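You operate a simulated robot arm through the tools that you are given. There is no shell and no other tool. Be economical: measure what you need, move in short steps, check, and stop when the job is done.

Carry out the task below with a simulated two-armed robot. There is one attempt and no reset: what you move stays moved.

Task
Take the lid off the primer tin and lay it down on the work top of the stock rack. Take the long ply offcut and put it on the blue tape roll. Put the blue tin on the work top of the stock rack away on the back of the side bench. Take the yellow foam sleeve and put it on the grey square block. The order is free. Set down upright: blue tin.

The check looks at the end state, three seconds after you hand in, the way a careful person would. Anything else that was tipped, shoved, dropped, spilled or broken makes it a failure. A push-on lid holds only when it is set on centred and level and pressed home; a screw cap is set on level and turned clockwise until tight.

Robot
Two 7-joint arms with two-finger parallel grippers on one trunk, on a base that drives. Base frame: it is fixed to the floor where the robot stands at the start and does not move with it; the origin is under the middle of the robot, x ahead of it, y to its left, z up; the surface under the hand at the start is at about z = 880. Readings come in mm, degrees, newtons and seconds.
The left shoulder is at the start at [21, 180, 1510], the right one opposite. With the tool pointing down near the work surface each hand reaches from about 100 to 500 mm from the robot's upright axis, wherever it stands, measured 20 degrees to its own side. Places, roughly: back of the side bench (13x46 cm) [-1260, 7740, 860]; blue tape roll (7x7x3 cm) [600, 0, 900]; blue tin [500, 250, 1000]; grey square block (5x5x3 cm) [-2200, 2000, 900]; long ply offcut (5x4x3 cm) [600, 300, 900]; primer tin [500, -250, 1000]; yellow foam sleeve (4x4x6 cm) [400, 300, 500]. Payload 3.6 kg a hand.
The tool frame of a hand sits at the grasp point between the pads (the TCP): z along the fingers, y along the line on which they close. The tips reach 30 mm beyond it. The gripper opens to 110 mm. The fingers are 20 mm wide and 10 mm thick; the gripper's body (48 by 112 mm) begins 55 mm behind the TCP.
Orientation is told as [roll, pitch, yaw] about the base's x, y, z axes, in that order, counted from this pose: with the fingers straight down and closing along the base's y, the tool's x points along the base's -x, its y along +y and its z along -z.

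Tools
- The arms move only by the tool step_arm. It takes "left_deltas", "right_deltas" or both (then of equal length, played together; a hand with none holds still); each is a list of rows, each an object of numbers (a shift or turn left out is 0, a gripper value left out holds the last): "x", "y", "z": the shift along the tool's x, y, z in mm; "ax", "ay", "az": the turn, a rotation vector about the tool's x, y, z in degrees; "grip": the opening, from 0 (shut) to 1 (fully open). In form: [{"x": .., "y": .., "z": .., "ax": .., "ay": .., "az": .., "grip": ..}, ...]. A call has 1 to 20 rows; each row shifts and turns the commanded pose from where the row before left it, along the tool's axes as they then stand. Rows are played at 5 a second. More than 50 mm and 8.6 degrees between two rows, or a gripper value outside its range, and nothing of the call is played. Where a pose cannot be reached the arm comes as near as it can. A force on the tool above 40 N (or 10 N above the force at the start of the call, whichever is more), or a blocked arm, ends the call early, and 0.2 s more pass. The fingers move at their own pace (about 153 mm/s each) and stop on an object; they squeeze with about 35 N. The grip force told is the motor's: it shows also when the fingers shut on nothing. Time passes only in rows, and 0.2 s behind the last, so rows that do not move let the fingers close. It gives the time, the measured TCP pose, the force on the tool (base axes), the opening and the grip force at its end, in the units of the frame above (readings bear some noise), with the torque about the TCP (base axes, N m) and any sound that the robot's microphone picked up.
- Cameras (640 x 400 px; columns grow to the right, rows downward): "scene" is now at [79.6, 18.9, 1649.8]; the picture's right is [0.16, -0.99, 0.00], its down [-0.84, -0.14, -0.52] and it looks along [0.51, 0.08, -0.85] (base axes); focal length 261 px, centre (320, 200). "left" rides on the left gripper at [72, -17, -103] in its tool frame; the picture's right is [0.23, 0.97, 0.00], its down [-0.76, 0.18, -0.62] and it looks along [-0.61, 0.14, 0.78] (tool axes); focal length 222 px, centre (320, 200). "right" rides on the right gripper at [72, 17, -103] in its tool frame; the picture's right is [-0.23, 0.97, 0.00], its down [-0.76, -0.18, -0.62] and it looks along [-0.61, -0.14, 0.78] (tool axes); focal length 222 px, centre (320, 200). There is no depth. A picture from a camera that has moved, and an enlarged one, comes with that camera's place and axes in the base frame and with its lens.
- capture(camera): a new picture of that camera. No time passes.
- move_column(by): slides the trunk up (or, below 0, down) by that many mm; the arms and the scene camera ride with it, the base frame stays. It gives what a move gives, with no picture.
- drive_base(legs): drives the robot by 1 to 6 legs, each [ahead, left, turn to the left] in mm, mm and degrees, along the robot's own axes; the way and the turn of a leg run together, so that a leg with both is an arc; at most 1500 mm and 180 degrees a leg. The arms and the cameras ride along, it lands a little off, and it stops where it bumps. It gives what a move gives.
- pan_tilt(pan, tilt): turns the head with the scene camera to pan (to the left, within 86 degrees either way) and tilt (down, from -29 to 69), counted from straight ahead of the robot. It gives what a move gives.
- close_up(camera, box): a new picture of the part [left, top, right, bottom] of that camera's present view, enlarged. No time passes.
- job_done(): hands the job in; it is judged then, once.

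Go step by step. Nothing tells you exact positions but the pictures and the camera data: compare them with the known pose of the tool, close in by small moves and look again before you grip or let go. The budget is 165 turns and 130 pictures, counting those below and the enlarged ones. Unless the task says otherwise, let go and move clear before handing in, and close with one line.

The tools are called after "Call:" as a command line: name --argument value ..., lists and objects as JSON in quotes. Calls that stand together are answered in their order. step_arm: Moves the arms, as the interface text tells. Its arguments: {"type":"object","properties":{"left_deltas":{"type":"array","items":{"type":"object","properties":{"x":{"type":"number"},"y":{"type":"number"},"z":{"type":"number"},"ax":{"type":"number"},"ay":{"type":"number"},"az":{"type":"number"},"grip":{"type":"number"}}}},"right_deltas":{"type":"array","items":{"type":"object","properties":{"x":{"type":"number"},"y":{"type":"number"},"z":{"type":"number"},"ax":{"type":"number"},"ay":{"type":"number"},"az":{"type":"number"},"grip":{"type":"number"}}}}},"required":[]} The other tools are called the same way: move_column (by) slides the trunk up or down; drive_base (legs) drives the base; pan_tilt (pan, tilt) turns the head that bears the scene camera; capture (camera) takes a picture; close_up (camera, box) takes an enlarged picture of a part of a camera's view; job_done () hands the job in.

At the start:

```text
time_s: 0.0
left_tool_pos: [352.0, 320.7, 1158.8]
left_ee_rot: [13.6, -0.4, 2.5]
left_ft_force: [0.1, 0.3, 0.6]
left_ft_torque: [-0.01, 0.0, -0.04]
left_finger_gap: 110.1
left_grasp_force: 0.0
right_tool_pos: [405.1, -58.3, 1184.1]
right_ee_rot: [-0.3, 0.0, 0.0]
right_ft_force: [0.2, 0.9, 0.1]
right_ft_torque: [0.05, 0.0, -0.01]
right_finger_gap: 110.3
right_grasp_force: 0.0
trunk travel left (down, up): [-624.0, 139.0]
robot x, y, heading: [-2.4, 0.2, 0.2]
head pan, tilt: [9.0, 58.7]
```

scene: 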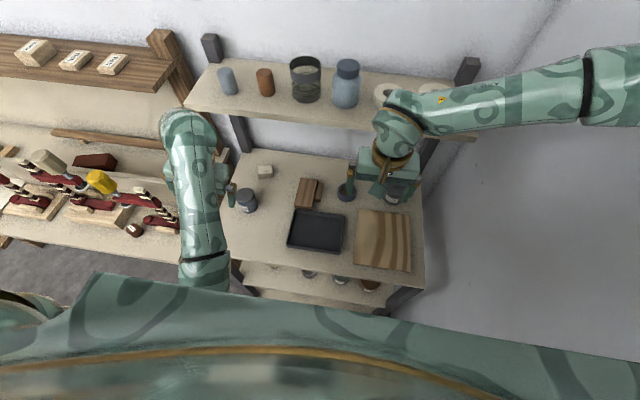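
right: 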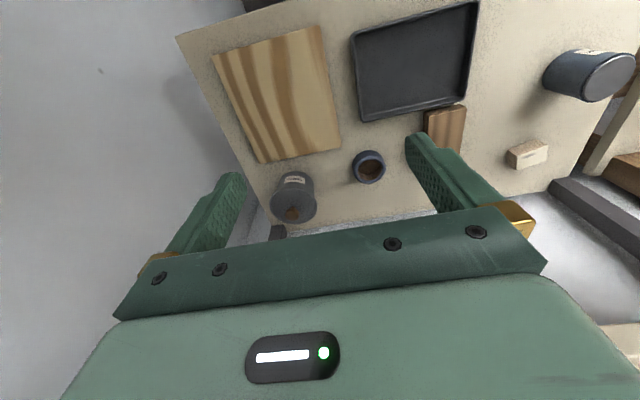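
left: 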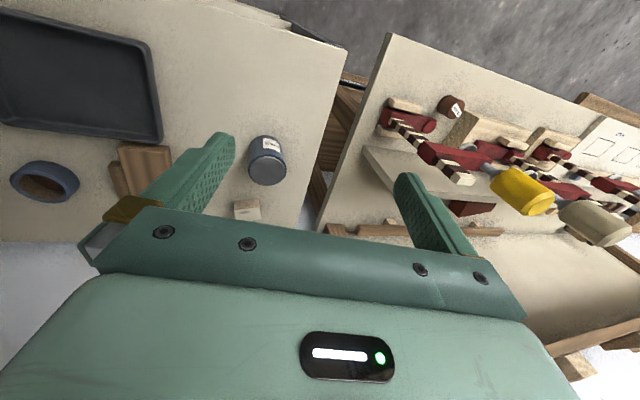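

I see the stock rack ahead, with a blue-grey tin, wood pieces, a tape roll and a tin under the right hand, and a clamp bench to the left. I'll look closer before moving.

Call:
close_up --camera "scene" --box '[220, 140, 440, 300]'

Call:
close_up --camera "right" --box '[180, 0, 640, 240]'

Call:
close_up --camera "left" --box '[0, 60, 360, 260]'

```text
2.50 times, centred on (330, 220) of scene
camera zoom: at [79.6, 18.9, 1649.8], right [0.16, -0.99, 0.0], down [-0.84, -0.14, -0.52], along [0.51, 0.08, -0.85], focal length 652 px, centre (295, 150)
```

zoom: 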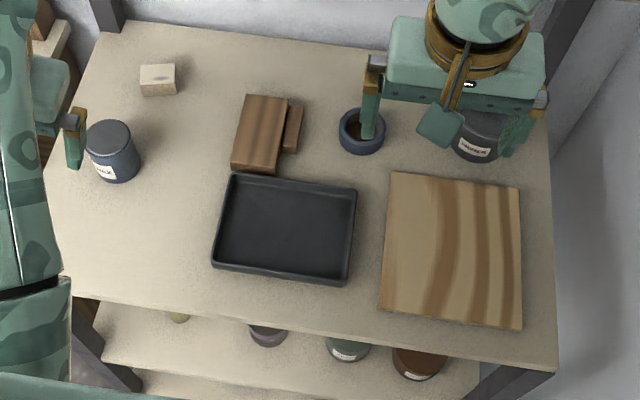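

```text
1.39 times, centred on (410, 120) of right
camera zoom: at [334.6, -41.9, 1288.2], right [0.23, 0.97, 0.0], down [0.76, -0.17, 0.62], along [0.61, -0.15, -0.78], focal length 309 px, centre (195, 311)
```

zoom: 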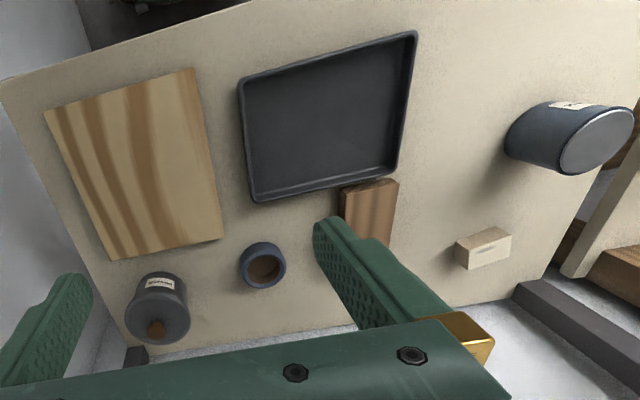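

```text
1.78 times, centred on (180, 160) of left
camera zoom: at [278.1, 277.5, 1254.5], right [-0.27, 0.94, 0.23], down [0.75, 0.06, 0.65], along [0.6, 0.35, -0.72], focal length 395 px, centre (569, 271)
```

zoom: 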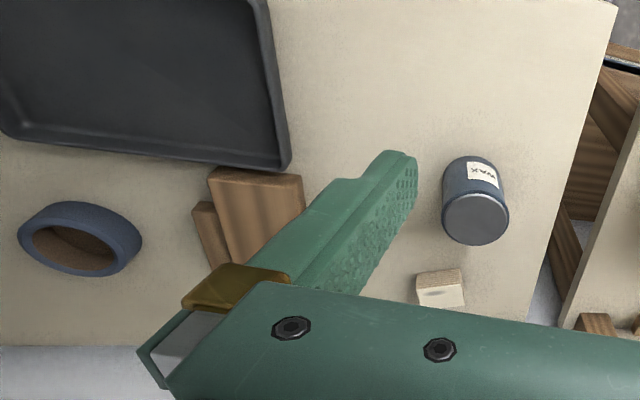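

The white block at about (600,300) fits the long ply offcut, the roll is at (575,0) and the WAX tin at (465,310). I'll check the labels and details.

Call:
close_up --camera "right" --box '[250, 150, 410, 250]'

Call:
close_up --camera "scene" --box '[180, 50, 480, 130]'

Call:
close_up --camera "scene" --box '[230, 230, 430, 330]'

Call:
close_up --camera "scene" --box '[230, 150, 330, 220]'

```text
4.00 times, centred on (330, 200) of right
camera zoom: at [334.6, -41.9, 1288.2], right [0.23, 0.97, 0.0], down [0.76, -0.17, 0.62], along [0.61, -0.15, -0.78], focal length 888 px, centre (280, 200)
```

zoom: 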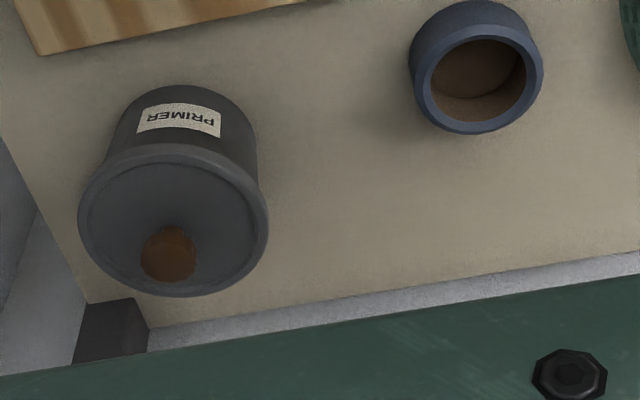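

```text
2.13 times, centred on (330, 90) of scene
camera zoom: at [79.6, 18.9, 1649.8], right [0.16, -0.99, 0.0], down [-0.84, -0.14, -0.52], along [0.51, 0.08, -0.85], focal length 557 px, centre (299, 435)
```

zoom: 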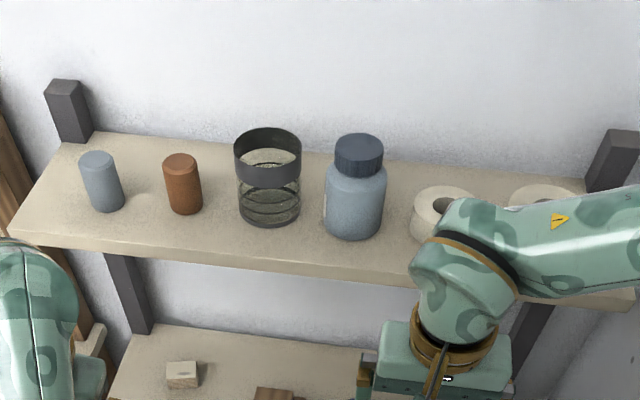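

```text
3.20 times, centred on (330, 280) of scene
camera zoom: at [79.6, 18.9, 1649.8], right [0.16, -0.99, 0.0], down [-0.84, -0.14, -0.52], along [0.51, 0.08, -0.85], focal length 835 px, centre (288, -56)
```

zoom: 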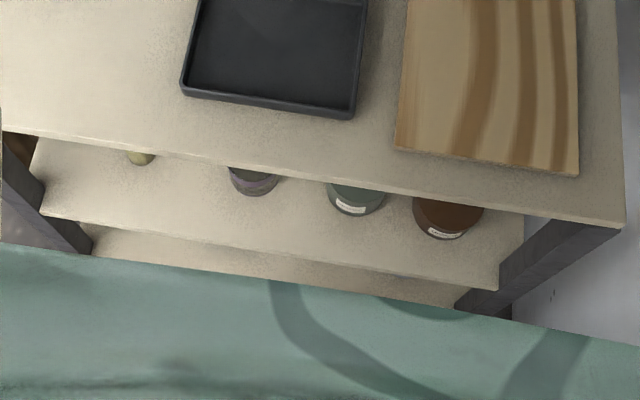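

```text
5.71 times, centred on (280, 185) of scene
camera zoom: at [79.6, 18.9, 1649.8], right [0.16, -0.99, 0.0], down [-0.84, -0.14, -0.52], along [0.51, 0.08, -0.85], focal length 1491 px, centre (549, 286)
```

zoom: 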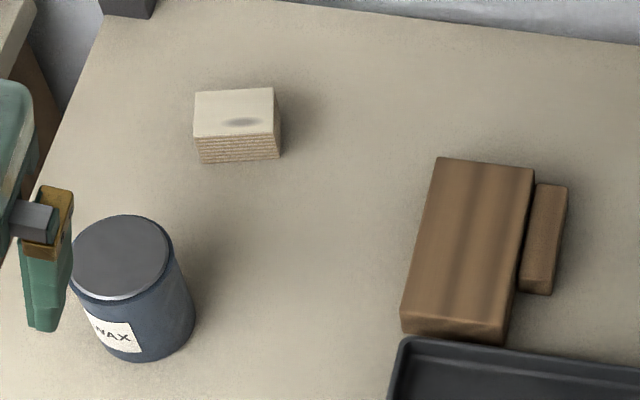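

The ply offcut is at about (611,302,895), the primer tin at about (600,-165), and the upper shelf overhangs from x≈535 at z≈1240. I'll pull the right hand back a bit, then drive forward modestly to get reach.

Call:
step_arm --right_deltas '[{"x": 50}, {"x": 50}, {"x": 20}]' --left_deltas '[{"x": 20, "ax": -6}, {"x": 0, "ax": -7}, {"x": 0}]'

Call:
drive_base --legs '[[80, 0, 0]]'

Call:
capture --camera "scene"

```text
time_s: 0.8
left_tool_pos: [332.1, 334.2, 1167.8]
left_ee_rot: [27.8, -1.9, 2.8]
left_ft_force: [0.7, -0.2, -0.6]
left_ft_torque: [-0.01, 0.0, -0.02]
left_finger_gap: 109.9
left_grasp_force: 0.0
right_tool_pos: [281.9, -57.3, 1185.7]
right_ee_rot: [-0.4, -0.4, 0.0]
right_ft_force: [-0.3, 0.2, 0.0]
right_ft_torque: [0.02, 0.01, 0.01]
right_finger_gap: 110.1
right_grasp_force: 0.1
trunk travel left (down, up): [-624.0, 139.0]
robot x, y, heading: [-0.9, 1.7, -0.2]
head pan, tilt: [9.0, 58.7]
```

```text
time_s: 1.9
left_tool_pos: [402.0, 331.6, 1159.0]
left_ee_rot: [28.8, -0.8, 0.4]
left_ft_force: [-0.8, 0.4, -0.8]
left_ft_torque: [0.03, 0.03, -0.03]
left_finger_gap: 110.1
left_grasp_force: 0.1
right_tool_pos: [337.6, -60.8, 1183.8]
right_ee_rot: [-0.9, 0.5, -1.5]
right_ft_force: [-0.6, 0.5, 0.1]
right_ft_torque: [-0.02, 0.02, -0.01]
right_finger_gap: 110.0
right_grasp_force: 0.0
trunk travel left (down, up): [-624.0, 139.0]
robot x, y, heading: [45.8, -2.8, -2.4]
head pan, tilt: [9.0, 58.7]
```

```text
119 pictures are left
camera scene: at [132.9, 47.4, 1649.6], right [0.12, -0.99, 0.03], down [-0.85, -0.12, -0.51], along [0.51, 0.04, -0.86], focal length 261 px, centre (320, 200)
```

scene: 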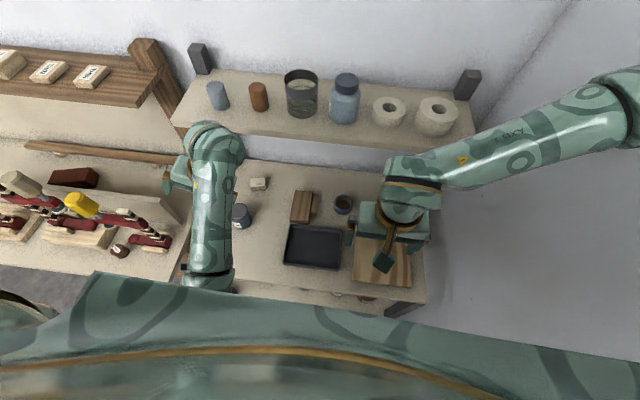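

The drive seems to have come up short, about 47 mm with a slight tilt, so it probably touched the rack. I'll check that things are settled.

Call:
step_arm --left_deltas '[{"ax": 7}, {"ax": 7}, {"ax": 7}, {"ax": 7}, {}]'

Call:
capture --camera "scene"

```text
time_s: 2.6
left_tool_pos: [397.8, 412.8, 1187.3]
left_ee_rot: [26.9, -1.4, 4.9]
left_ft_force: [0.0, -0.3, 0.4]
left_ft_torque: [0.01, -0.01, -0.04]
left_finger_gap: 110.3
left_grasp_force: 0.1
right_tool_pos: [342.3, -61.8, 1180.4]
right_ee_rot: [0.3, 1.3, 2.4]
right_ft_force: [-1.7, 1.2, 1.1]
right_ft_torque: [-0.04, -0.14, -0.01]
right_finger_gap: 110.2
right_grasp_force: 0.0
trunk travel left (down, up): [-624.0, 139.0]
robot x, y, heading: [52.2, -5.2, -0.3]
head pan, tilt: [9.0, 58.7]
stopped in row 3 (left hand): the arm was blocked; the commanded pose is now the measured one
```

```text
118 pictures are left
camera scene: at [127.2, 73.7, 1650.8], right [0.15, -0.99, 0.04], down [-0.84, -0.15, -0.51], along [0.51, 0.04, -0.86], focal length 261 px, centre (320, 200)
```

scene: 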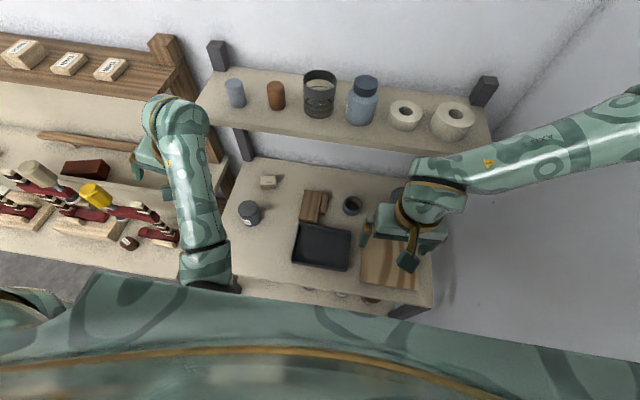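

The robot seems to be leaning and the left arm is blocked, so something is touching. I'll back off and look again.

Call:
drive_base --legs '[[-60, 0, 0]]'

Call:
capture --camera "scene"

Call:
capture --camera "left"

```text
time_s: 3.3
left_tool_pos: [371.6, 446.4, 1225.3]
left_ee_rot: [38.7, -3.8, 14.6]
left_ft_force: [-0.7, -0.7, 3.4]
left_ft_torque: [-0.15, -0.09, -0.01]
left_finger_gap: 110.0
left_grasp_force: 0.1
right_tool_pos: [368.5, -80.8, 1168.3]
right_ee_rot: [2.7, 2.3, 11.3]
right_ft_force: [-2.3, 0.9, -0.4]
right_ft_torque: [-0.05, -0.21, 0.04]
right_finger_gap: 110.0
right_grasp_force: 0.1
trunk travel left (down, up): [-624.0, 139.0]
robot x, y, heading: [47.3, -28.7, 7.2]
head pan, tilt: [9.0, 58.7]
stopped in leg 1: the robot was blocked; the commanded pose is now the measured one
```

```text
117 pictures are left
camera scene: at [108.2, 127.1, 1653.9], right [0.28, -0.96, 0.08], down [-0.81, -0.28, -0.51], along [0.51, 0.08, -0.86], focal length 261 px, centre (320, 200)
```

scene: 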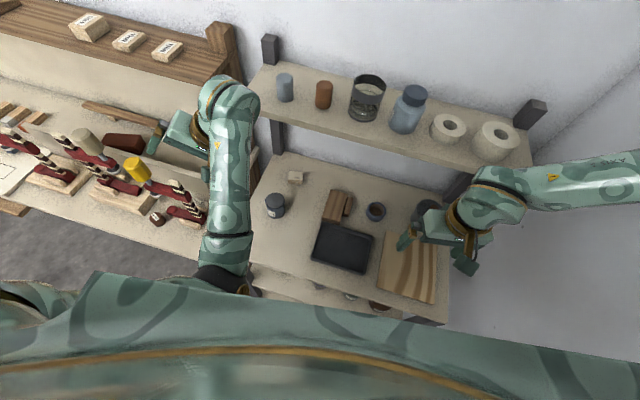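

```text
116 pictures are left
camera left: at [315.6, 352.4, 1288.3], right [-0.45, 0.67, 0.59], down [0.76, -0.06, 0.65], along [0.47, 0.74, -0.48], focal length 222 px, centre (320, 200)
```

left: 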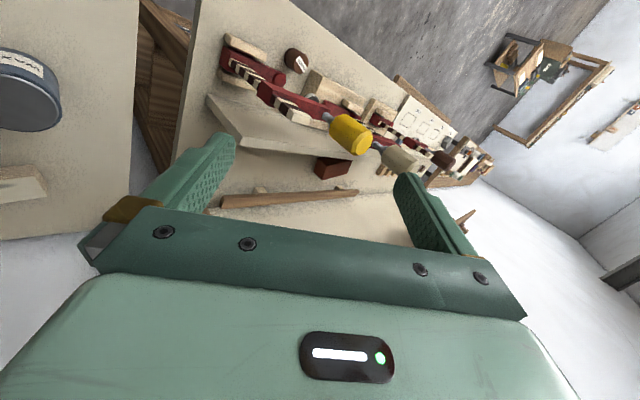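

The robot is leaning to the left. The right elbow is most likely pushing against the wall on the right, so I'll drive left to relieve it.

Call:
drive_base --legs '[[0, 100, 0]]'

Call:
capture --camera "scene"

```text
time_s: 4.0
left_tool_pos: [377.6, 461.2, 1288.4]
left_ee_rot: [65.6, -9.8, 22.7]
left_ft_force: [-0.5, -2.0, 1.4]
left_ft_torque: [-0.02, -0.01, -0.04]
left_finger_gap: 110.2
left_grasp_force: 0.1
right_tool_pos: [406.2, -154.1, 1129.6]
right_ee_rot: [4.6, 3.6, 8.1]
right_ft_force: [1.6, -2.3, -0.6]
right_ft_torque: [0.17, 0.13, -0.03]
right_finger_gap: 110.0
right_grasp_force: 0.1
trunk travel left (down, up): [-624.0, 139.0]
robot x, y, heading: [53.0, -39.2, 11.4]
head pan, tilt: [9.0, 58.7]
stopped in leg 1: the robot was blocked; the commanded pose is now the measured one
```

```text
115 pictures are left
camera scene: at [125.5, 189.2, 1654.2], right [0.35, -0.93, 0.12], down [-0.8, -0.36, -0.48], along [0.49, 0.07, -0.87], focal length 261 px, centre (320, 200)
```

scene: 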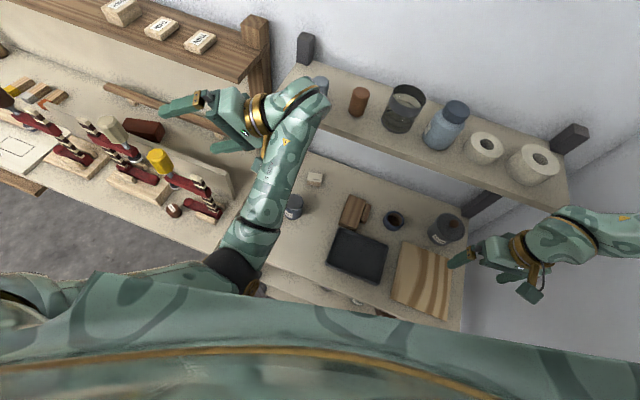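

There is a wall on the right at y≈-355, and the right elbow has wedged against it. I'll extend the right hand forward and down so the elbow comes in, and watch the lean.

Call:
step_arm --right_deltas '[{"z": 20, "x": -15}, {"z": 20, "x": -15}, {"z": 20, "x": -15}]'

Call:
capture --camera "scene"

Call:
capture --camera "right"

```text
time_s: 4.3
left_tool_pos: [394.1, 455.5, 1305.7]
left_ee_rot: [79.4, -17.3, 19.0]
left_ft_force: [-0.4, -0.8, -1.0]
left_ft_torque: [0.05, 0.02, -0.02]
left_finger_gap: 110.1
left_grasp_force: 0.1
right_tool_pos: [408.0, -208.6, 1099.9]
right_ee_rot: [4.5, 1.5, -0.2]
right_ft_force: [-2.1, -0.2, 0.9]
right_ft_torque: [0.01, -0.1, -0.04]
right_finger_gap: 110.0
right_grasp_force: 0.1
trunk travel left (down, up): [-624.0, 139.0]
robot x, y, heading: [48.0, -32.2, 11.2]
head pan, tilt: [9.0, 58.7]
stopped in row 1 (left hand): the arm was blocked; the commanded pose is now the measured one
```

```text
114 pictures are left
camera scene: at [134.4, 223.7, 1653.0], right [0.34, -0.93, 0.13], down [-0.81, -0.36, -0.47], along [0.48, 0.05, -0.87], focal length 261 px, centre (320, 200)
```

scene: 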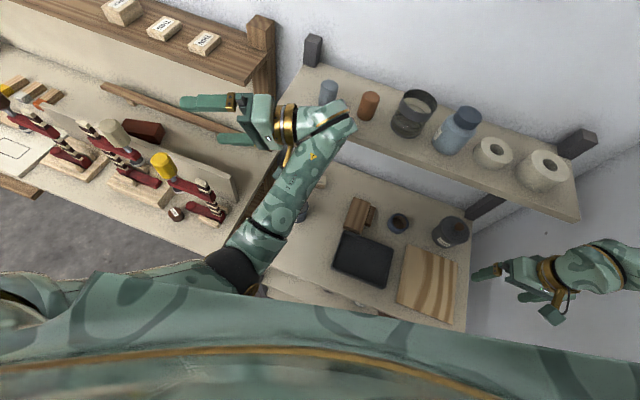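

```text
113 pictures are left
camera right: at [338.7, -200.5, 1206.8], right [0.23, 0.97, 0.07], down [0.78, -0.23, 0.59], along [0.59, -0.08, -0.81], focal length 222 px, centre (320, 200)
```

right: 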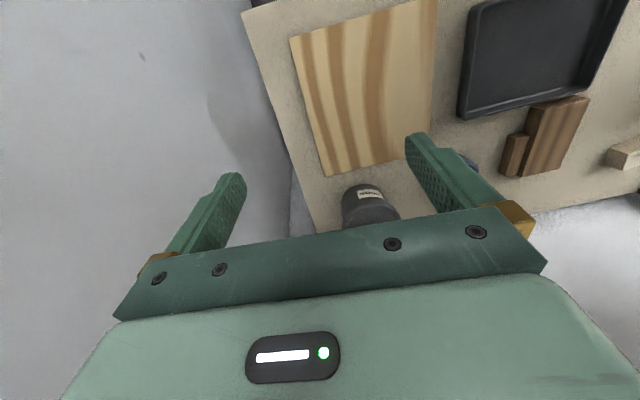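

The lean is still growing slowly. I'll look to the right to see what the right arm is touching.

Call:
pan_tilt --pan -60 --tilt 40

Call:
capture --camera "scene"

```text
time_s: 5.7
left_tool_pos: [398.3, 453.7, 1297.3]
left_ee_rot: [79.2, -16.4, 17.8]
left_ft_force: [-0.9, 0.3, 0.4]
left_ft_torque: [-0.01, -0.01, 0.01]
left_finger_gap: 110.0
left_grasp_force: 0.0
right_tool_pos: [403.6, -211.4, 1099.1]
right_ee_rot: [4.5, 1.8, -1.4]
right_ft_force: [-0.5, -0.6, -0.1]
right_ft_torque: [0.07, -0.01, -0.02]
right_finger_gap: 109.8
right_grasp_force: 0.1
trunk travel left (down, up): [-624.0, 139.0]
robot x, y, heading: [52.2, -27.1, 10.0]
head pan, tilt: [-60.0, 40.0]
```

```text
112 pictures are left
camera scene: at [131.3, 144.2, 1689.6], right [-0.77, -0.63, 0.1], down [-0.42, 0.38, -0.82], along [0.48, -0.67, -0.56], focal length 261 px, centre (320, 200)
```

scene: 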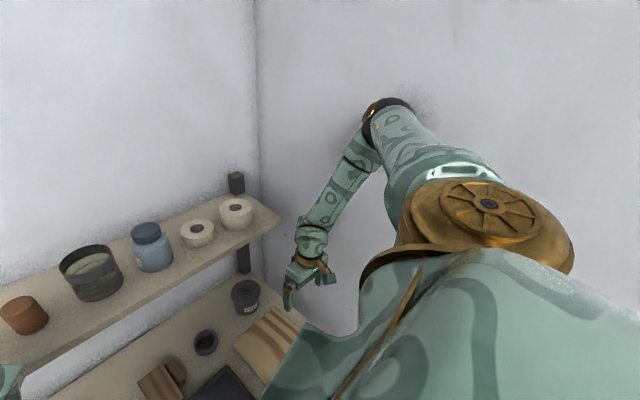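

Confirmed: the right elbow is on the right wall. The robot has settled now, so I'll ease it left and slightly back, off the wall.

Call:
drive_base --legs '[[-30, 80, 0]]'

Call:
capture --camera "scene"

```text
time_s: 6.5
left_tool_pos: [388.3, 454.1, 1260.1]
left_ee_rot: [108.0, -24.2, 6.1]
left_ft_force: [0.9, 1.0, 0.5]
left_ft_torque: [-0.01, 0.0, 0.04]
left_finger_gap: 110.1
left_grasp_force: 0.0
right_tool_pos: [454.3, -299.6, 1111.8]
right_ee_rot: [3.4, -15.4, -9.6]
right_ft_force: [19.4, 129.5, -75.9]
right_ft_torque: [-7.0, 0.53, -0.73]
right_finger_gap: 87.3
right_grasp_force: 0.0
trunk travel left (down, up): [-624.0, 139.0]
robot x, y, heading: [43.7, -30.0, 13.7]
head pan, tilt: [-60.0, 40.0]
stopped in leg 1: the robot was blocked; the commanded pose is now the measured one
```

```text
111 pictures are left
camera scene: at [147.2, 195.8, 1687.2], right [-0.73, -0.67, 0.13], down [-0.45, 0.33, -0.83], along [0.52, -0.66, -0.55], focal length 261 px, centre (320, 200)
```

scene: 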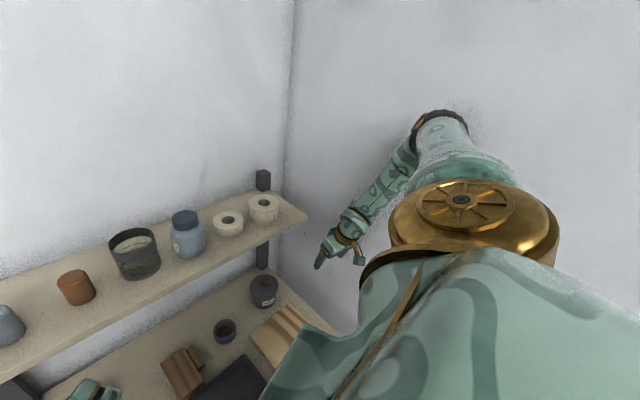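

The right hand now touches the wall too. I need to see the left side before moving anything else.

Call:
pan_tilt --pan 50 --tilt 60

Call:
capture --camera "scene"

Call:
capture --camera "left"

```text
time_s: 8.3
left_tool_pos: [357.9, 444.3, 1255.7]
left_ee_rot: [108.8, -23.0, 6.4]
left_ft_force: [-1.0, -0.2, -0.3]
left_ft_torque: [-0.04, 0.02, -0.03]
left_finger_gap: 109.8
left_grasp_force: 0.0
right_tool_pos: [452.5, -297.6, 1113.7]
right_ee_rot: [4.9, -16.1, -8.3]
right_ft_force: [31.2, 145.2, -24.4]
right_ft_torque: [-11.41, 2.53, -0.06]
right_finger_gap: 88.7
right_grasp_force: 0.1
trunk travel left (down, up): [-624.0, 139.0]
robot x, y, heading: [51.8, -38.4, 15.0]
head pan, tilt: [50.0, 60.0]
```

```text
110 pictures are left
camera scene: at [93.9, 293.5, 1643.1], right [0.9, -0.42, 0.07], down [-0.37, -0.85, -0.37], along [0.21, 0.31, -0.93], focal length 261 px, centre (320, 200)
```

scene: 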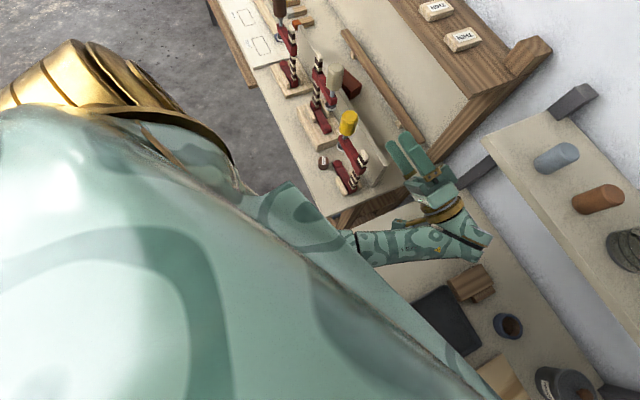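

```text
109 pictures are left
camera left: at [319.9, 347.7, 1181.2], right [-0.53, -0.38, 0.76], down [0.78, -0.56, 0.27], along [0.33, 0.74, 0.59], focal length 222 px, centre (320, 200)
```

left: 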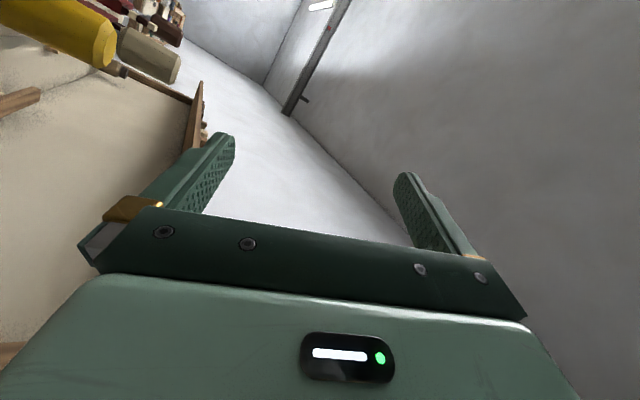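

The right hand is pressing 145 N into the wall, which pushes the robot over. I'll bring the right hand left, away from the wall.

Call:
step_arm --right_deltas '[{"y": 30}, {"y": 30}, {"y": 30}, {"y": 30}]'

Call:
capture --camera "scene"

```text
time_s: 8.7
left_tool_pos: [294.1, 449.7, 1243.1]
left_ee_rot: [123.3, -25.2, 0.1]
left_ft_force: [-8.0, 12.6, -6.9]
left_ft_torque: [1.35, 0.45, -0.49]
left_finger_gap: 110.1
left_grasp_force: 0.0
right_tool_pos: [473.7, -299.3, 1119.8]
right_ee_rot: [3.7, -28.7, -3.3]
right_ft_force: [58.3, 111.9, -47.3]
right_ft_torque: [-8.3, 4.22, -0.12]
right_finger_gap: 86.2
right_grasp_force: 0.0
trunk travel left (down, up): [-624.0, 139.0]
robot x, y, heading: [55.6, -10.6, 15.1]
head pan, tilt: [50.0, 60.0]
stopped in row 1 (left hand): the arm was blocked; the commanded pose is now the measured one
```

```text
108 pictures are left
camera scene: at [20.7, 287.4, 1642.8], right [0.91, -0.41, 0.1], down [-0.34, -0.85, -0.4], along [0.25, 0.33, -0.91], focal length 261 px, centre (320, 200)
```

scene: 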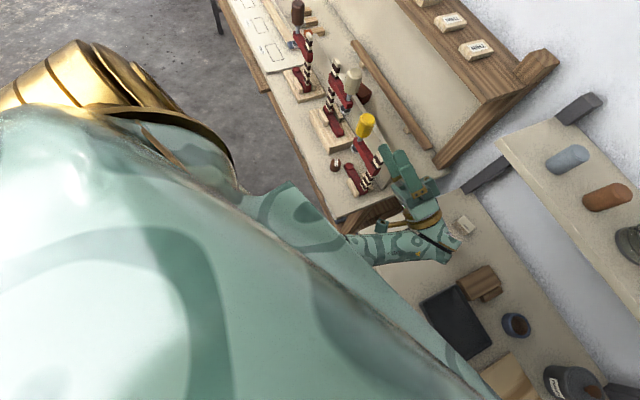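

The robot is leaning because the right elbow and hand are wedged on the wall. Turning the base left swings both away from the wall, so I'll try that.

Call:
drive_base --legs '[[0, 0, 14]]'

Call:
capture --camera "scene"

```text
time_s: 9.4
left_tool_pos: [280.1, 449.7, 1393.5]
left_ee_rot: [144.3, -48.1, -8.1]
left_ft_force: [-0.6, 1.2, 0.3]
left_ft_torque: [0.03, 0.04, 0.05]
left_finger_gap: 110.0
left_grasp_force: 0.1
right_tool_pos: [423.6, -271.3, 1036.8]
right_ee_rot: [6.8, -16.8, -10.3]
right_ft_force: [0.7, -0.6, -0.4]
right_ft_torque: [-0.02, -0.01, -0.03]
right_finger_gap: 110.1
right_grasp_force: 0.1
trunk travel left (down, up): [-624.0, 139.0]
robot x, y, heading: [61.2, 5.6, 17.2]
head pan, tilt: [50.0, 60.0]
stopped in leg 1: the robot was blocked; the commanded pose is now the measured one
```

```text
107 pictures are left
camera scene: at [-79.9, 245.6, 1641.5], right [0.92, -0.38, 0.14], down [-0.28, -0.85, -0.45], along [0.29, 0.37, -0.88], focal length 261 px, centre (320, 200)
```

scene: 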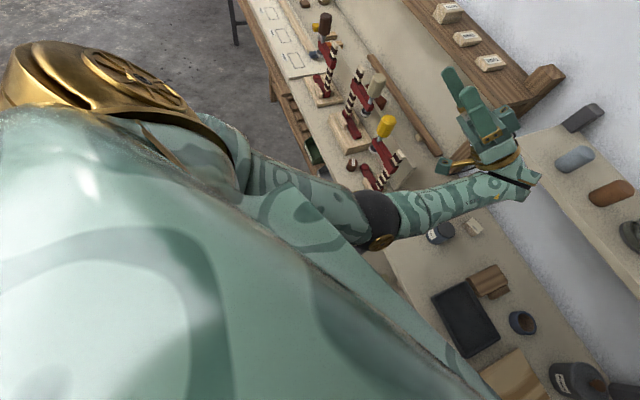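

The right hand is free of the wall now. I'll let the robot settle by turning the head back, and check the lean.

Call:
pan_tilt --pan 0 --tilt 50

Call:
capture --camera "scene"

```text
time_s: 10.6
left_tool_pos: [309.8, 428.0, 1392.7]
left_ee_rot: [144.8, -47.3, -9.2]
left_ft_force: [0.3, -0.2, -0.4]
left_ft_torque: [-0.04, 0.03, 0.01]
left_finger_gap: 109.9
left_grasp_force: 0.1
right_tool_pos: [434.7, -293.8, 1027.7]
right_ee_rot: [7.2, -15.9, -10.9]
right_ft_force: [-11.9, 46.8, -18.9]
right_ft_torque: [-1.91, -1.12, -1.59]
right_finger_gap: 92.8
right_grasp_force: 0.1
trunk travel left (down, up): [-624.0, 139.0]
robot x, y, heading: [60.9, 7.0, 16.5]
head pan, tilt: [0.0, 50.0]
```

```text
106 pictures are left
camera scene: at [-3.6, 189.0, 1664.2], right [0.29, -0.95, 0.12], down [-0.67, -0.29, -0.68], along [0.68, 0.12, -0.72], focal length 261 px, centre (320, 200)
```

scene: 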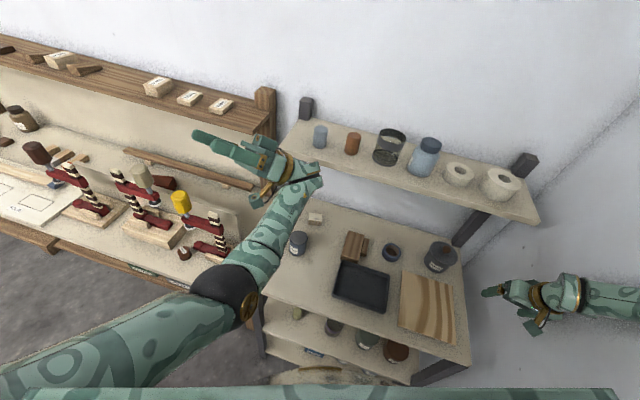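

The lean is shrinking and nothing on the rack is disturbed. I'll try again to move the right hand away from the wall.

Call:
step_arm --right_deltas '[{"y": 25}, {"y": 25}, {"y": 25}, {"y": 25}]'

Call:
capture --camera "scene"

```text
time_s: 10.9
left_tool_pos: [342.1, 392.4, 1449.3]
left_ee_rot: [157.6, -50.9, -23.0]
left_ft_force: [-0.8, 1.2, 0.9]
left_ft_torque: [0.01, 0.03, -0.02]
left_finger_gap: 110.2
left_grasp_force: 0.0
right_tool_pos: [418.3, -268.1, 975.2]
right_ee_rot: [9.5, -7.1, -14.7]
right_ft_force: [-0.5, -2.3, 1.6]
right_ft_torque: [0.16, 0.07, 0.04]
right_finger_gap: 110.0
right_grasp_force: 0.0
trunk travel left (down, up): [-624.0, 139.0]
robot x, y, heading: [62.8, 6.2, 16.8]
head pan, tilt: [0.0, 50.0]
stopped in row 1 (right hand): the force on the tool passed its limit at 90 N (the readings are from after the stop); the commanded pose is now the measured one
```

```text
105 pictures are left
camera scene: at [4.0, 162.9, 1666.7], right [0.29, -0.95, 0.1], down [-0.68, -0.28, -0.68], along [0.68, 0.13, -0.72], focal length 261 px, centre (320, 200)
```

scene: 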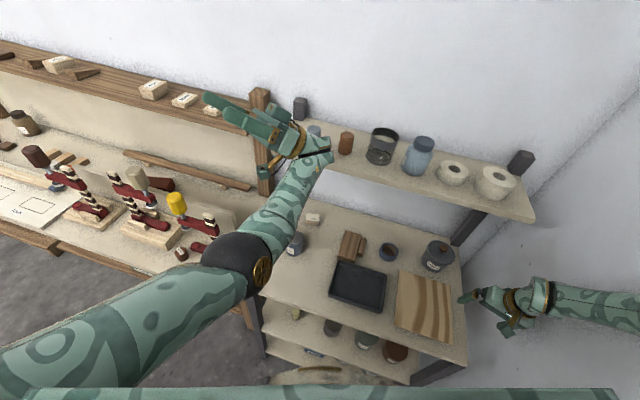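

The lean is decreasing and the right hand is free. I'll hold still for a second and see whether it settles.

Call:
step_arm --right_deltas '[{}, {}, {}, {}, {}]' --left_deltas '[{}, {}, {}, {}, {}]'

Call:
capture --camera "scene"

```text
time_s: 11.2
left_tool_pos: [391.9, 369.5, 1475.8]
left_ee_rot: [162.2, -52.7, -31.9]
left_ft_force: [-0.5, -0.6, -1.2]
left_ft_torque: [0.03, 0.03, 0.02]
left_finger_gap: 109.9
left_grasp_force: 0.1
right_tool_pos: [382.0, -234.7, 919.4]
right_ee_rot: [15.3, 9.2, -30.1]
right_ft_force: [-53.4, 11.0, 198.0]
right_ft_torque: [-4.63, 8.03, 0.48]
right_finger_gap: 95.6
right_grasp_force: 0.0
trunk travel left (down, up): [-624.0, 139.0]
robot x, y, heading: [53.8, 3.3, 16.0]
head pan, tilt: [0.0, 50.0]
stopped in row 1 (left hand): the arm was blocked; the commanded pose is now the measured one
```

```text
104 pictures are left
camera scene: at [33.0, 129.9, 1669.4], right [0.27, -0.96, 0.08], down [-0.69, -0.25, -0.68], along [0.67, 0.13, -0.73], focal length 261 px, centre (320, 200)
```

scene: 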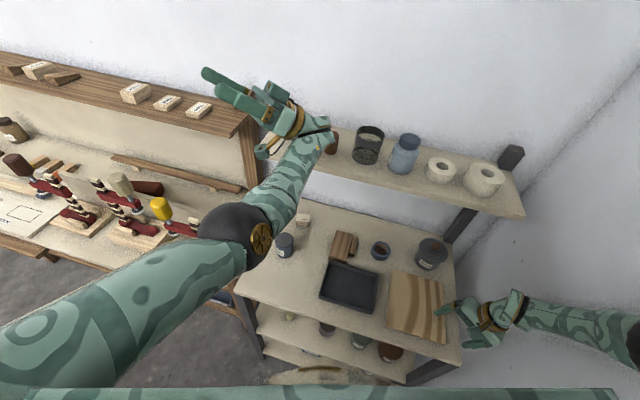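

The body is swinging back upright, and that pushed the right fingers down on the rack edge at about 198 N. I'll raise the column right away to lift them clear.

Call:
move_column --by 110

Call:
capture --camera "scene"

```text
time_s: 11.6
left_tool_pos: [412.4, 361.1, 1476.7]
left_ee_rot: [160.0, -56.0, -37.6]
left_ft_force: [-0.5, -0.2, -0.1]
left_ft_torque: [0.04, 0.01, -0.04]
left_finger_gap: 110.0
left_grasp_force: 0.1
right_tool_pos: [391.4, -233.7, 929.8]
right_ee_rot: [21.8, 13.9, -42.6]
right_ft_force: [20.2, -192.2, 210.7]
right_ft_torque: [-15.25, 8.07, 6.17]
right_finger_gap: 110.2
right_grasp_force: 0.1
trunk travel left (down, up): [-629.0, 134.0]
robot x, y, heading: [37.3, -14.9, 13.2]
head pan, tilt: [0.0, 50.0]
stopped: the arm was blocked; the commanded pose is now the measured one
```

```text
103 pictures are left
camera scene: at [24.6, 120.0, 1672.2], right [0.23, -0.97, 0.08], down [-0.7, -0.22, -0.67], along [0.67, 0.1, -0.73], focal length 261 px, centre (320, 200)
```

scene: 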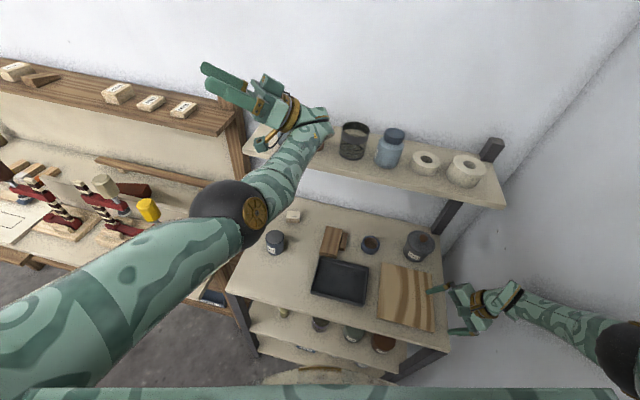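

The right fingers still press on the rack edge, so I'll command them up along the tool axis.

Call:
step_arm --right_deltas '[{"z": -45, "x": 15}, {"z": -45, "x": 15}, {"z": -40, "x": 15}]'

Call:
capture --camera "scene"

```text
time_s: 11.8
left_tool_pos: [407.9, 360.3, 1448.2]
left_ee_rot: [156.0, -60.8, -39.5]
left_ft_force: [-1.0, 1.7, -0.1]
left_ft_torque: [0.06, 0.05, -0.06]
left_finger_gap: 110.2
left_grasp_force: 0.0
right_tool_pos: [423.3, -159.3, 960.3]
right_ee_rot: [32.4, 25.8, -51.2]
right_ft_force: [-1.2, -5.0, -0.4]
right_ft_torque: [0.29, -0.08, 0.02]
right_finger_gap: 110.0
right_grasp_force: 0.0
trunk travel left (down, up): [-629.0, 134.0]
robot x, y, heading: [27.7, -20.6, 11.7]
head pan, tilt: [0.0, 50.0]
stopped in row 1 (right hand): the force on the tool passed its limit at 396 N (the readings are from after the stop); the commanded pose is now the measured one
```

```text
102 pictures are left
camera scene: at [6.1, 116.9, 1668.2], right [0.2, -0.98, 0.09], down [-0.71, -0.21, -0.68], along [0.68, 0.08, -0.73], focal length 261 px, centre (320, 200)
```

scene: 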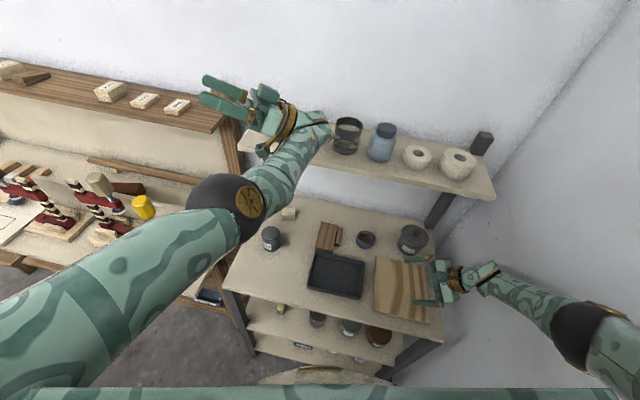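

The right hand is free over the board. I'll raise it straight up.

Call:
step_arm --right_deltas '[{"x": 17, "y": 19, "z": -30}, {"x": 17, "y": 19, "z": -30}, {"x": 17, "y": 19, "z": -30}, {"x": 17, "y": 19, "z": -30}]'

Call:
capture --camera "scene"

```text
time_s: 12.2
left_tool_pos: [478.0, 280.1, 1425.6]
left_ee_rot: [157.2, -59.0, -42.4]
left_ft_force: [7.3, -15.3, -2.0]
left_ft_torque: [-0.53, -0.23, 0.09]
left_finger_gap: 110.1
left_grasp_force: 0.1
right_tool_pos: [489.3, -143.0, 963.5]
right_ee_rot: [39.6, 37.9, -47.2]
right_ft_force: [9.9, -33.7, -11.0]
right_ft_torque: [2.49, 0.44, 0.99]
right_finger_gap: 109.9
right_grasp_force: 0.1
trunk travel left (down, up): [-629.0, 134.0]
robot x, y, heading: [15.7, -29.8, 10.9]
head pan, tilt: [0.0, 50.0]
stopped in row 1 (left hand): the arm was blocked; the commanded pose is now the measured one
```

```text
101 pictures are left
camera scene: at [88.1, 26.0, 1666.5], right [0.19, -0.98, 0.02], down [-0.74, -0.16, -0.65], along [0.64, 0.1, -0.76], focal length 261 px, centre (320, 200)
```

scene: 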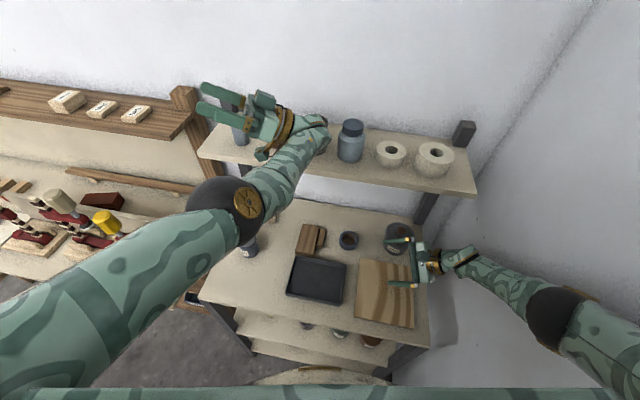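

The robot is now nearly upright. The right fingers are close to the primer tin, so I'll back that hand toward me and up.

Call:
step_arm --right_deltas '[{"x": 38, "y": -18, "z": -23}, {"x": 38, "y": -18, "z": -23}]'

Call:
capture --camera "scene"

```text
time_s: 12.5
left_tool_pos: [462.7, 374.3, 1430.3]
left_ee_rot: [157.9, -59.4, -36.2]
left_ft_force: [-0.2, 1.1, -0.5]
left_ft_torque: [0.09, -0.02, 0.02]
left_finger_gap: 109.9
left_grasp_force: 0.0
right_tool_pos: [492.3, -63.8, 959.1]
right_ee_rot: [38.0, 41.7, -40.0]
right_ft_force: [-0.8, 0.0, -0.6]
right_ft_torque: [-0.01, -0.04, -0.06]
right_finger_gap: 110.2
right_grasp_force: 0.1
trunk travel left (down, up): [-629.0, 134.0]
robot x, y, heading: [48.5, 7.7, 17.5]
head pan, tilt: [0.0, 50.0]
stopped in row 1 (right hand): the arm was blocked; the commanded pose is now the measured one
```

```text
100 pictures are left
camera scene: at [102.7, 76.1, 1667.8], right [0.3, -0.95, 0.03], down [-0.72, -0.25, -0.65], along [0.63, 0.18, -0.76], focal length 261 px, centre (320, 200)
```

scene: 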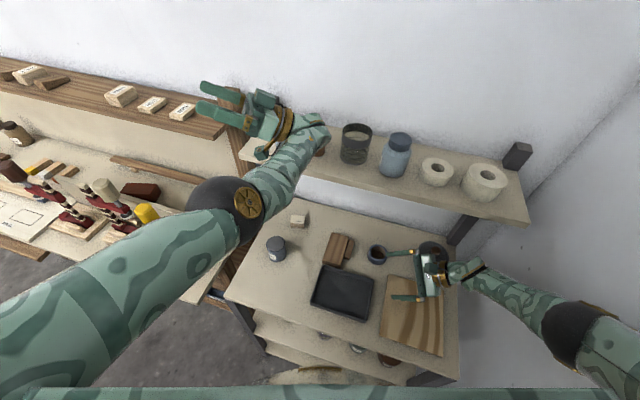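

Nearly upright, and the tin still stands. I'll hold still to settle.

Call:
step_arm --right_deltas '[{}, {}, {}]'

Call:
capture --camera "scene"

```text
time_s: 12.8
left_tool_pos: [493.5, 324.2, 1429.7]
left_ee_rot: [159.2, -57.1, -37.4]
left_ft_force: [0.5, -2.0, -0.5]
left_ft_torque: [-0.14, 0.01, -0.03]
left_finger_gap: 110.1
left_grasp_force: 0.0
right_tool_pos: [512.4, -106.3, 943.2]
right_ee_rot: [38.1, 44.2, -41.0]
right_ft_force: [6.8, -4.1, 17.5]
right_ft_torque: [-0.22, 0.41, 0.19]
right_finger_gap: 104.9
right_grasp_force: 0.0
trunk travel left (down, up): [-629.0, 134.0]
robot x, y, heading: [52.0, 9.8, 17.3]
head pan, tilt: [0.0, 50.0]
stopped in row 1 (right hand): the arm was blocked; the commanded pose is now the measured one
```

```text
99 pictures are left
camera scene: at [138.9, 17.9, 1665.9], right [0.3, -0.95, -0.01], down [-0.73, -0.22, -0.64], along [0.61, 0.2, -0.77], focal length 261 px, centre (320, 200)
```

scene: 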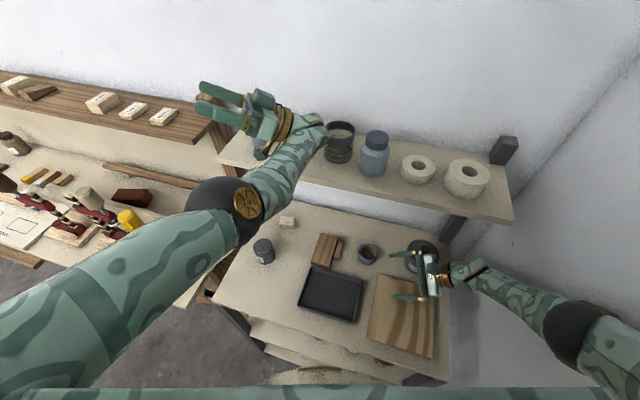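

The robot is rocking back, and the right fingers touch the board lightly. I'll try to raise the column now.

Call:
move_column --by 120

Call:
capture --camera "scene"

```text
time_s: 14.3
left_tool_pos: [491.7, 340.6, 1547.7]
left_ee_rot: [158.6, -57.8, -36.9]
left_ft_force: [0.7, -0.3, -0.1]
left_ft_torque: [0.04, 0.02, 0.04]
left_finger_gap: 110.0
left_grasp_force: 0.0
right_tool_pos: [508.9, -93.1, 1064.2]
right_ee_rot: [38.0, 42.9, -40.5]
right_ft_force: [-0.3, 1.3, -0.1]
right_ft_torque: [0.0, -0.02, -0.01]
right_finger_gap: 110.0
right_grasp_force: 0.1
trunk travel left (down, up): [-749.0, 14.0]
robot x, y, heading: [48.2, 7.0, 17.3]
head pan, tilt: [0.0, 50.0]
```

```text
98 pictures are left
camera scene: at [135.0, 35.7, 1785.1], right [0.3, -0.95, 0.0], down [-0.73, -0.23, -0.64], along [0.61, 0.19, -0.77], focal length 261 px, centre (320, 200)
```

scene: 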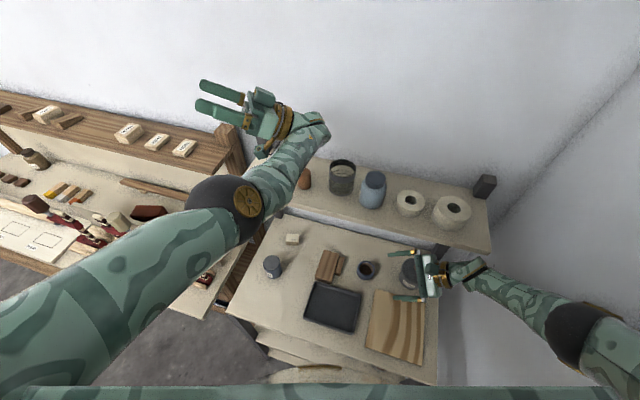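

The robot is upright and calm, and the right hand is clear. I'll check that nothing was disturbed.

Call:
close_up --camera "scene" --box '[230, 140, 510, 280]'

Call:
close_up --camera "scene" --box '[220, 220, 460, 370]'

Call:
capture --camera "right"

```text
2.29 times, centred on (370, 210) of scene
camera zoom: at [135.0, 35.7, 1785.1], right [0.3, -0.95, 0.0], down [-0.73, -0.23, -0.64], along [0.61, 0.19, -0.77], focal length 596 px, centre (206, 177)
```

zoom: 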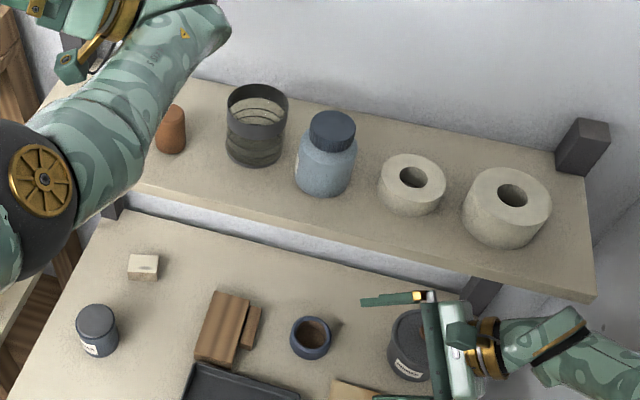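

```text
2.67 times, centred on (340, 295) of scene
camera zoom: at [135.0, 35.7, 1785.1], right [0.3, -0.95, 0.0], down [-0.73, -0.23, -0.64], along [0.61, 0.19, -0.77], focal length 696 px, centre (267, -53)
```

zoom: 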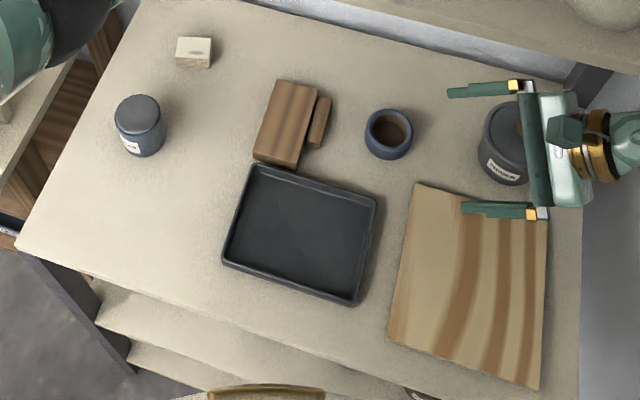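

```text
95 pictures are left
camera right: at [484.2, -136.7, 1180.3], right [0.94, 0.21, 0.28], down [0.28, -0.93, -0.24], along [0.21, 0.3, -0.93], focal length 222 px, centre (320, 200)
```

right: 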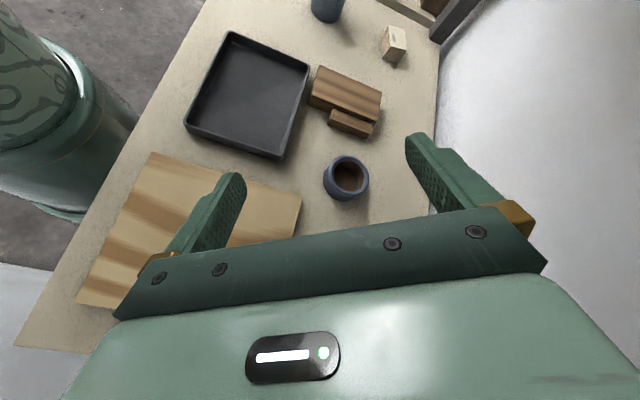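

All objects look unmoved, and I can see the round base touching the rack front. I'll shift left, which at this heading also backs off the rack, to gain space from the right wall.

Call:
drive_base --legs '[[-10, 100, 0]]'

Call:
pan_tilt --pan -50 --tilt 45

Call:
capture --camera "scene"

```text
time_s: 15.5
left_tool_pos: [452.1, 430.9, 1550.0]
left_ee_rot: [158.5, -57.7, -36.9]
left_ft_force: [-0.1, 1.4, 0.2]
left_ft_torque: [-0.02, 0.01, 0.01]
left_finger_gap: 110.2
left_grasp_force: 0.1
right_tool_pos: [468.6, -0.3, 1063.8]
right_ee_rot: [37.9, 42.9, -40.4]
right_ft_force: [-0.6, 1.0, 0.3]
right_ft_torque: [0.0, 0.01, 0.01]
right_finger_gap: 109.8
right_grasp_force: 0.1
trunk travel left (down, up): [-749.0, 14.0]
robot x, y, heading: [11.0, 104.2, 17.7]
head pan, tilt: [0.0, 50.0]
```

```text
time_s: 16.6
left_tool_pos: [450.9, 431.7, 1548.1]
left_ee_rot: [158.6, -57.9, -37.0]
left_ft_force: [-0.3, 0.3, -0.2]
left_ft_torque: [-0.03, -0.02, 0.02]
left_finger_gap: 110.2
left_grasp_force: 0.0
right_tool_pos: [468.7, -0.6, 1064.0]
right_ee_rot: [37.7, 43.0, -40.6]
right_ft_force: [0.1, -0.7, 0.0]
right_ft_torque: [0.02, 0.01, -0.01]
right_finger_gap: 110.0
right_grasp_force: 0.0
trunk travel left (down, up): [-749.0, 14.0]
robot x, y, heading: [4.4, 99.8, 17.3]
head pan, tilt: [-50.0, 45.0]
```

```text
94 pictures are left
camera scene: at [89.3, 61.2, 1792.2], right [-0.54, -0.84, 0.0], down [-0.6, 0.38, -0.71], along [0.6, -0.38, -0.71], focal length 261 px, centre (320, 200)
```

scene: 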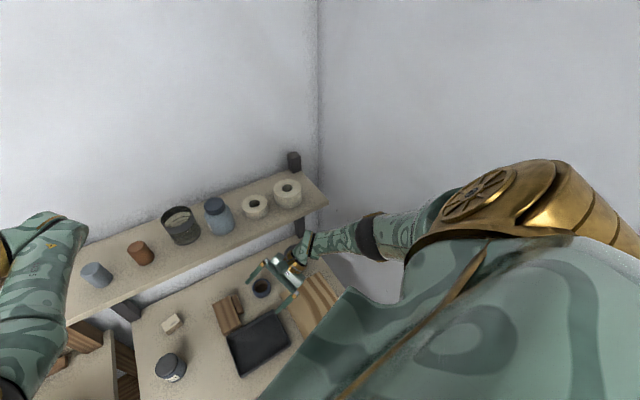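

The robot is free at (4,100), heading 17°, with the elbow away from the wall. I'll reorient the right hand so it points forward and down, with the wrist back.

Call:
step_arm --right_deltas '[{"ax": 2.77, "ay": -4.78, "az": -5.55}, {"ax": 2.77, "ay": -4.78, "az": -5.55}, {"ax": 2.77, "ay": -4.78, "az": -5.55}, {"ax": 2.77, "ay": -4.78, "az": -5.55}, {"ax": 2.77, "ay": -4.78, "az": -5.55}, {"ax": 2.77, "ay": -4.78, "az": -5.55}]'

Call:
capture --camera "scene"

```text
time_s: 18.1
left_tool_pos: [451.2, 432.6, 1549.4]
left_ee_rot: [158.6, -57.9, -36.9]
left_ft_force: [-0.5, -0.6, -0.8]
left_ft_torque: [-0.01, 0.01, 0.01]
left_finger_gap: 109.8
left_grasp_force: 0.0
right_tool_pos: [467.3, -0.4, 1064.8]
right_ee_rot: [25.9, 0.8, -26.5]
right_ft_force: [0.2, 0.6, 0.0]
right_ft_torque: [-0.01, 0.02, -0.04]
right_finger_gap: 110.1
right_grasp_force: 0.0
trunk travel left (down, up): [-749.0, 14.0]
robot x, y, heading: [8.3, 101.9, 17.5]
head pan, tilt: [-50.0, 45.0]
```

```text
93 pictures are left
camera scene: at [89.0, 61.7, 1792.2], right [-0.54, -0.84, 0.0], down [-0.6, 0.38, -0.71], along [0.6, -0.38, -0.71], focal length 261 px, centre (320, 200)
```

scene: 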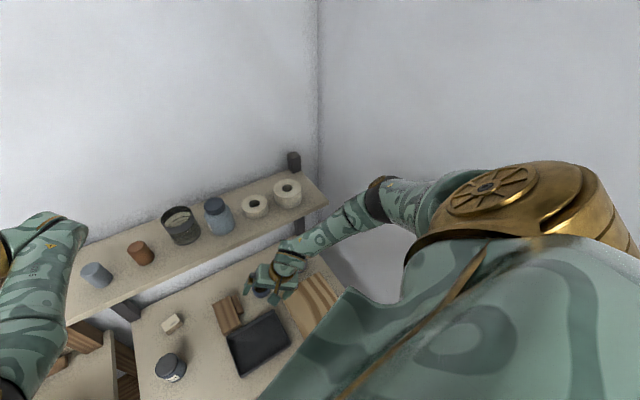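

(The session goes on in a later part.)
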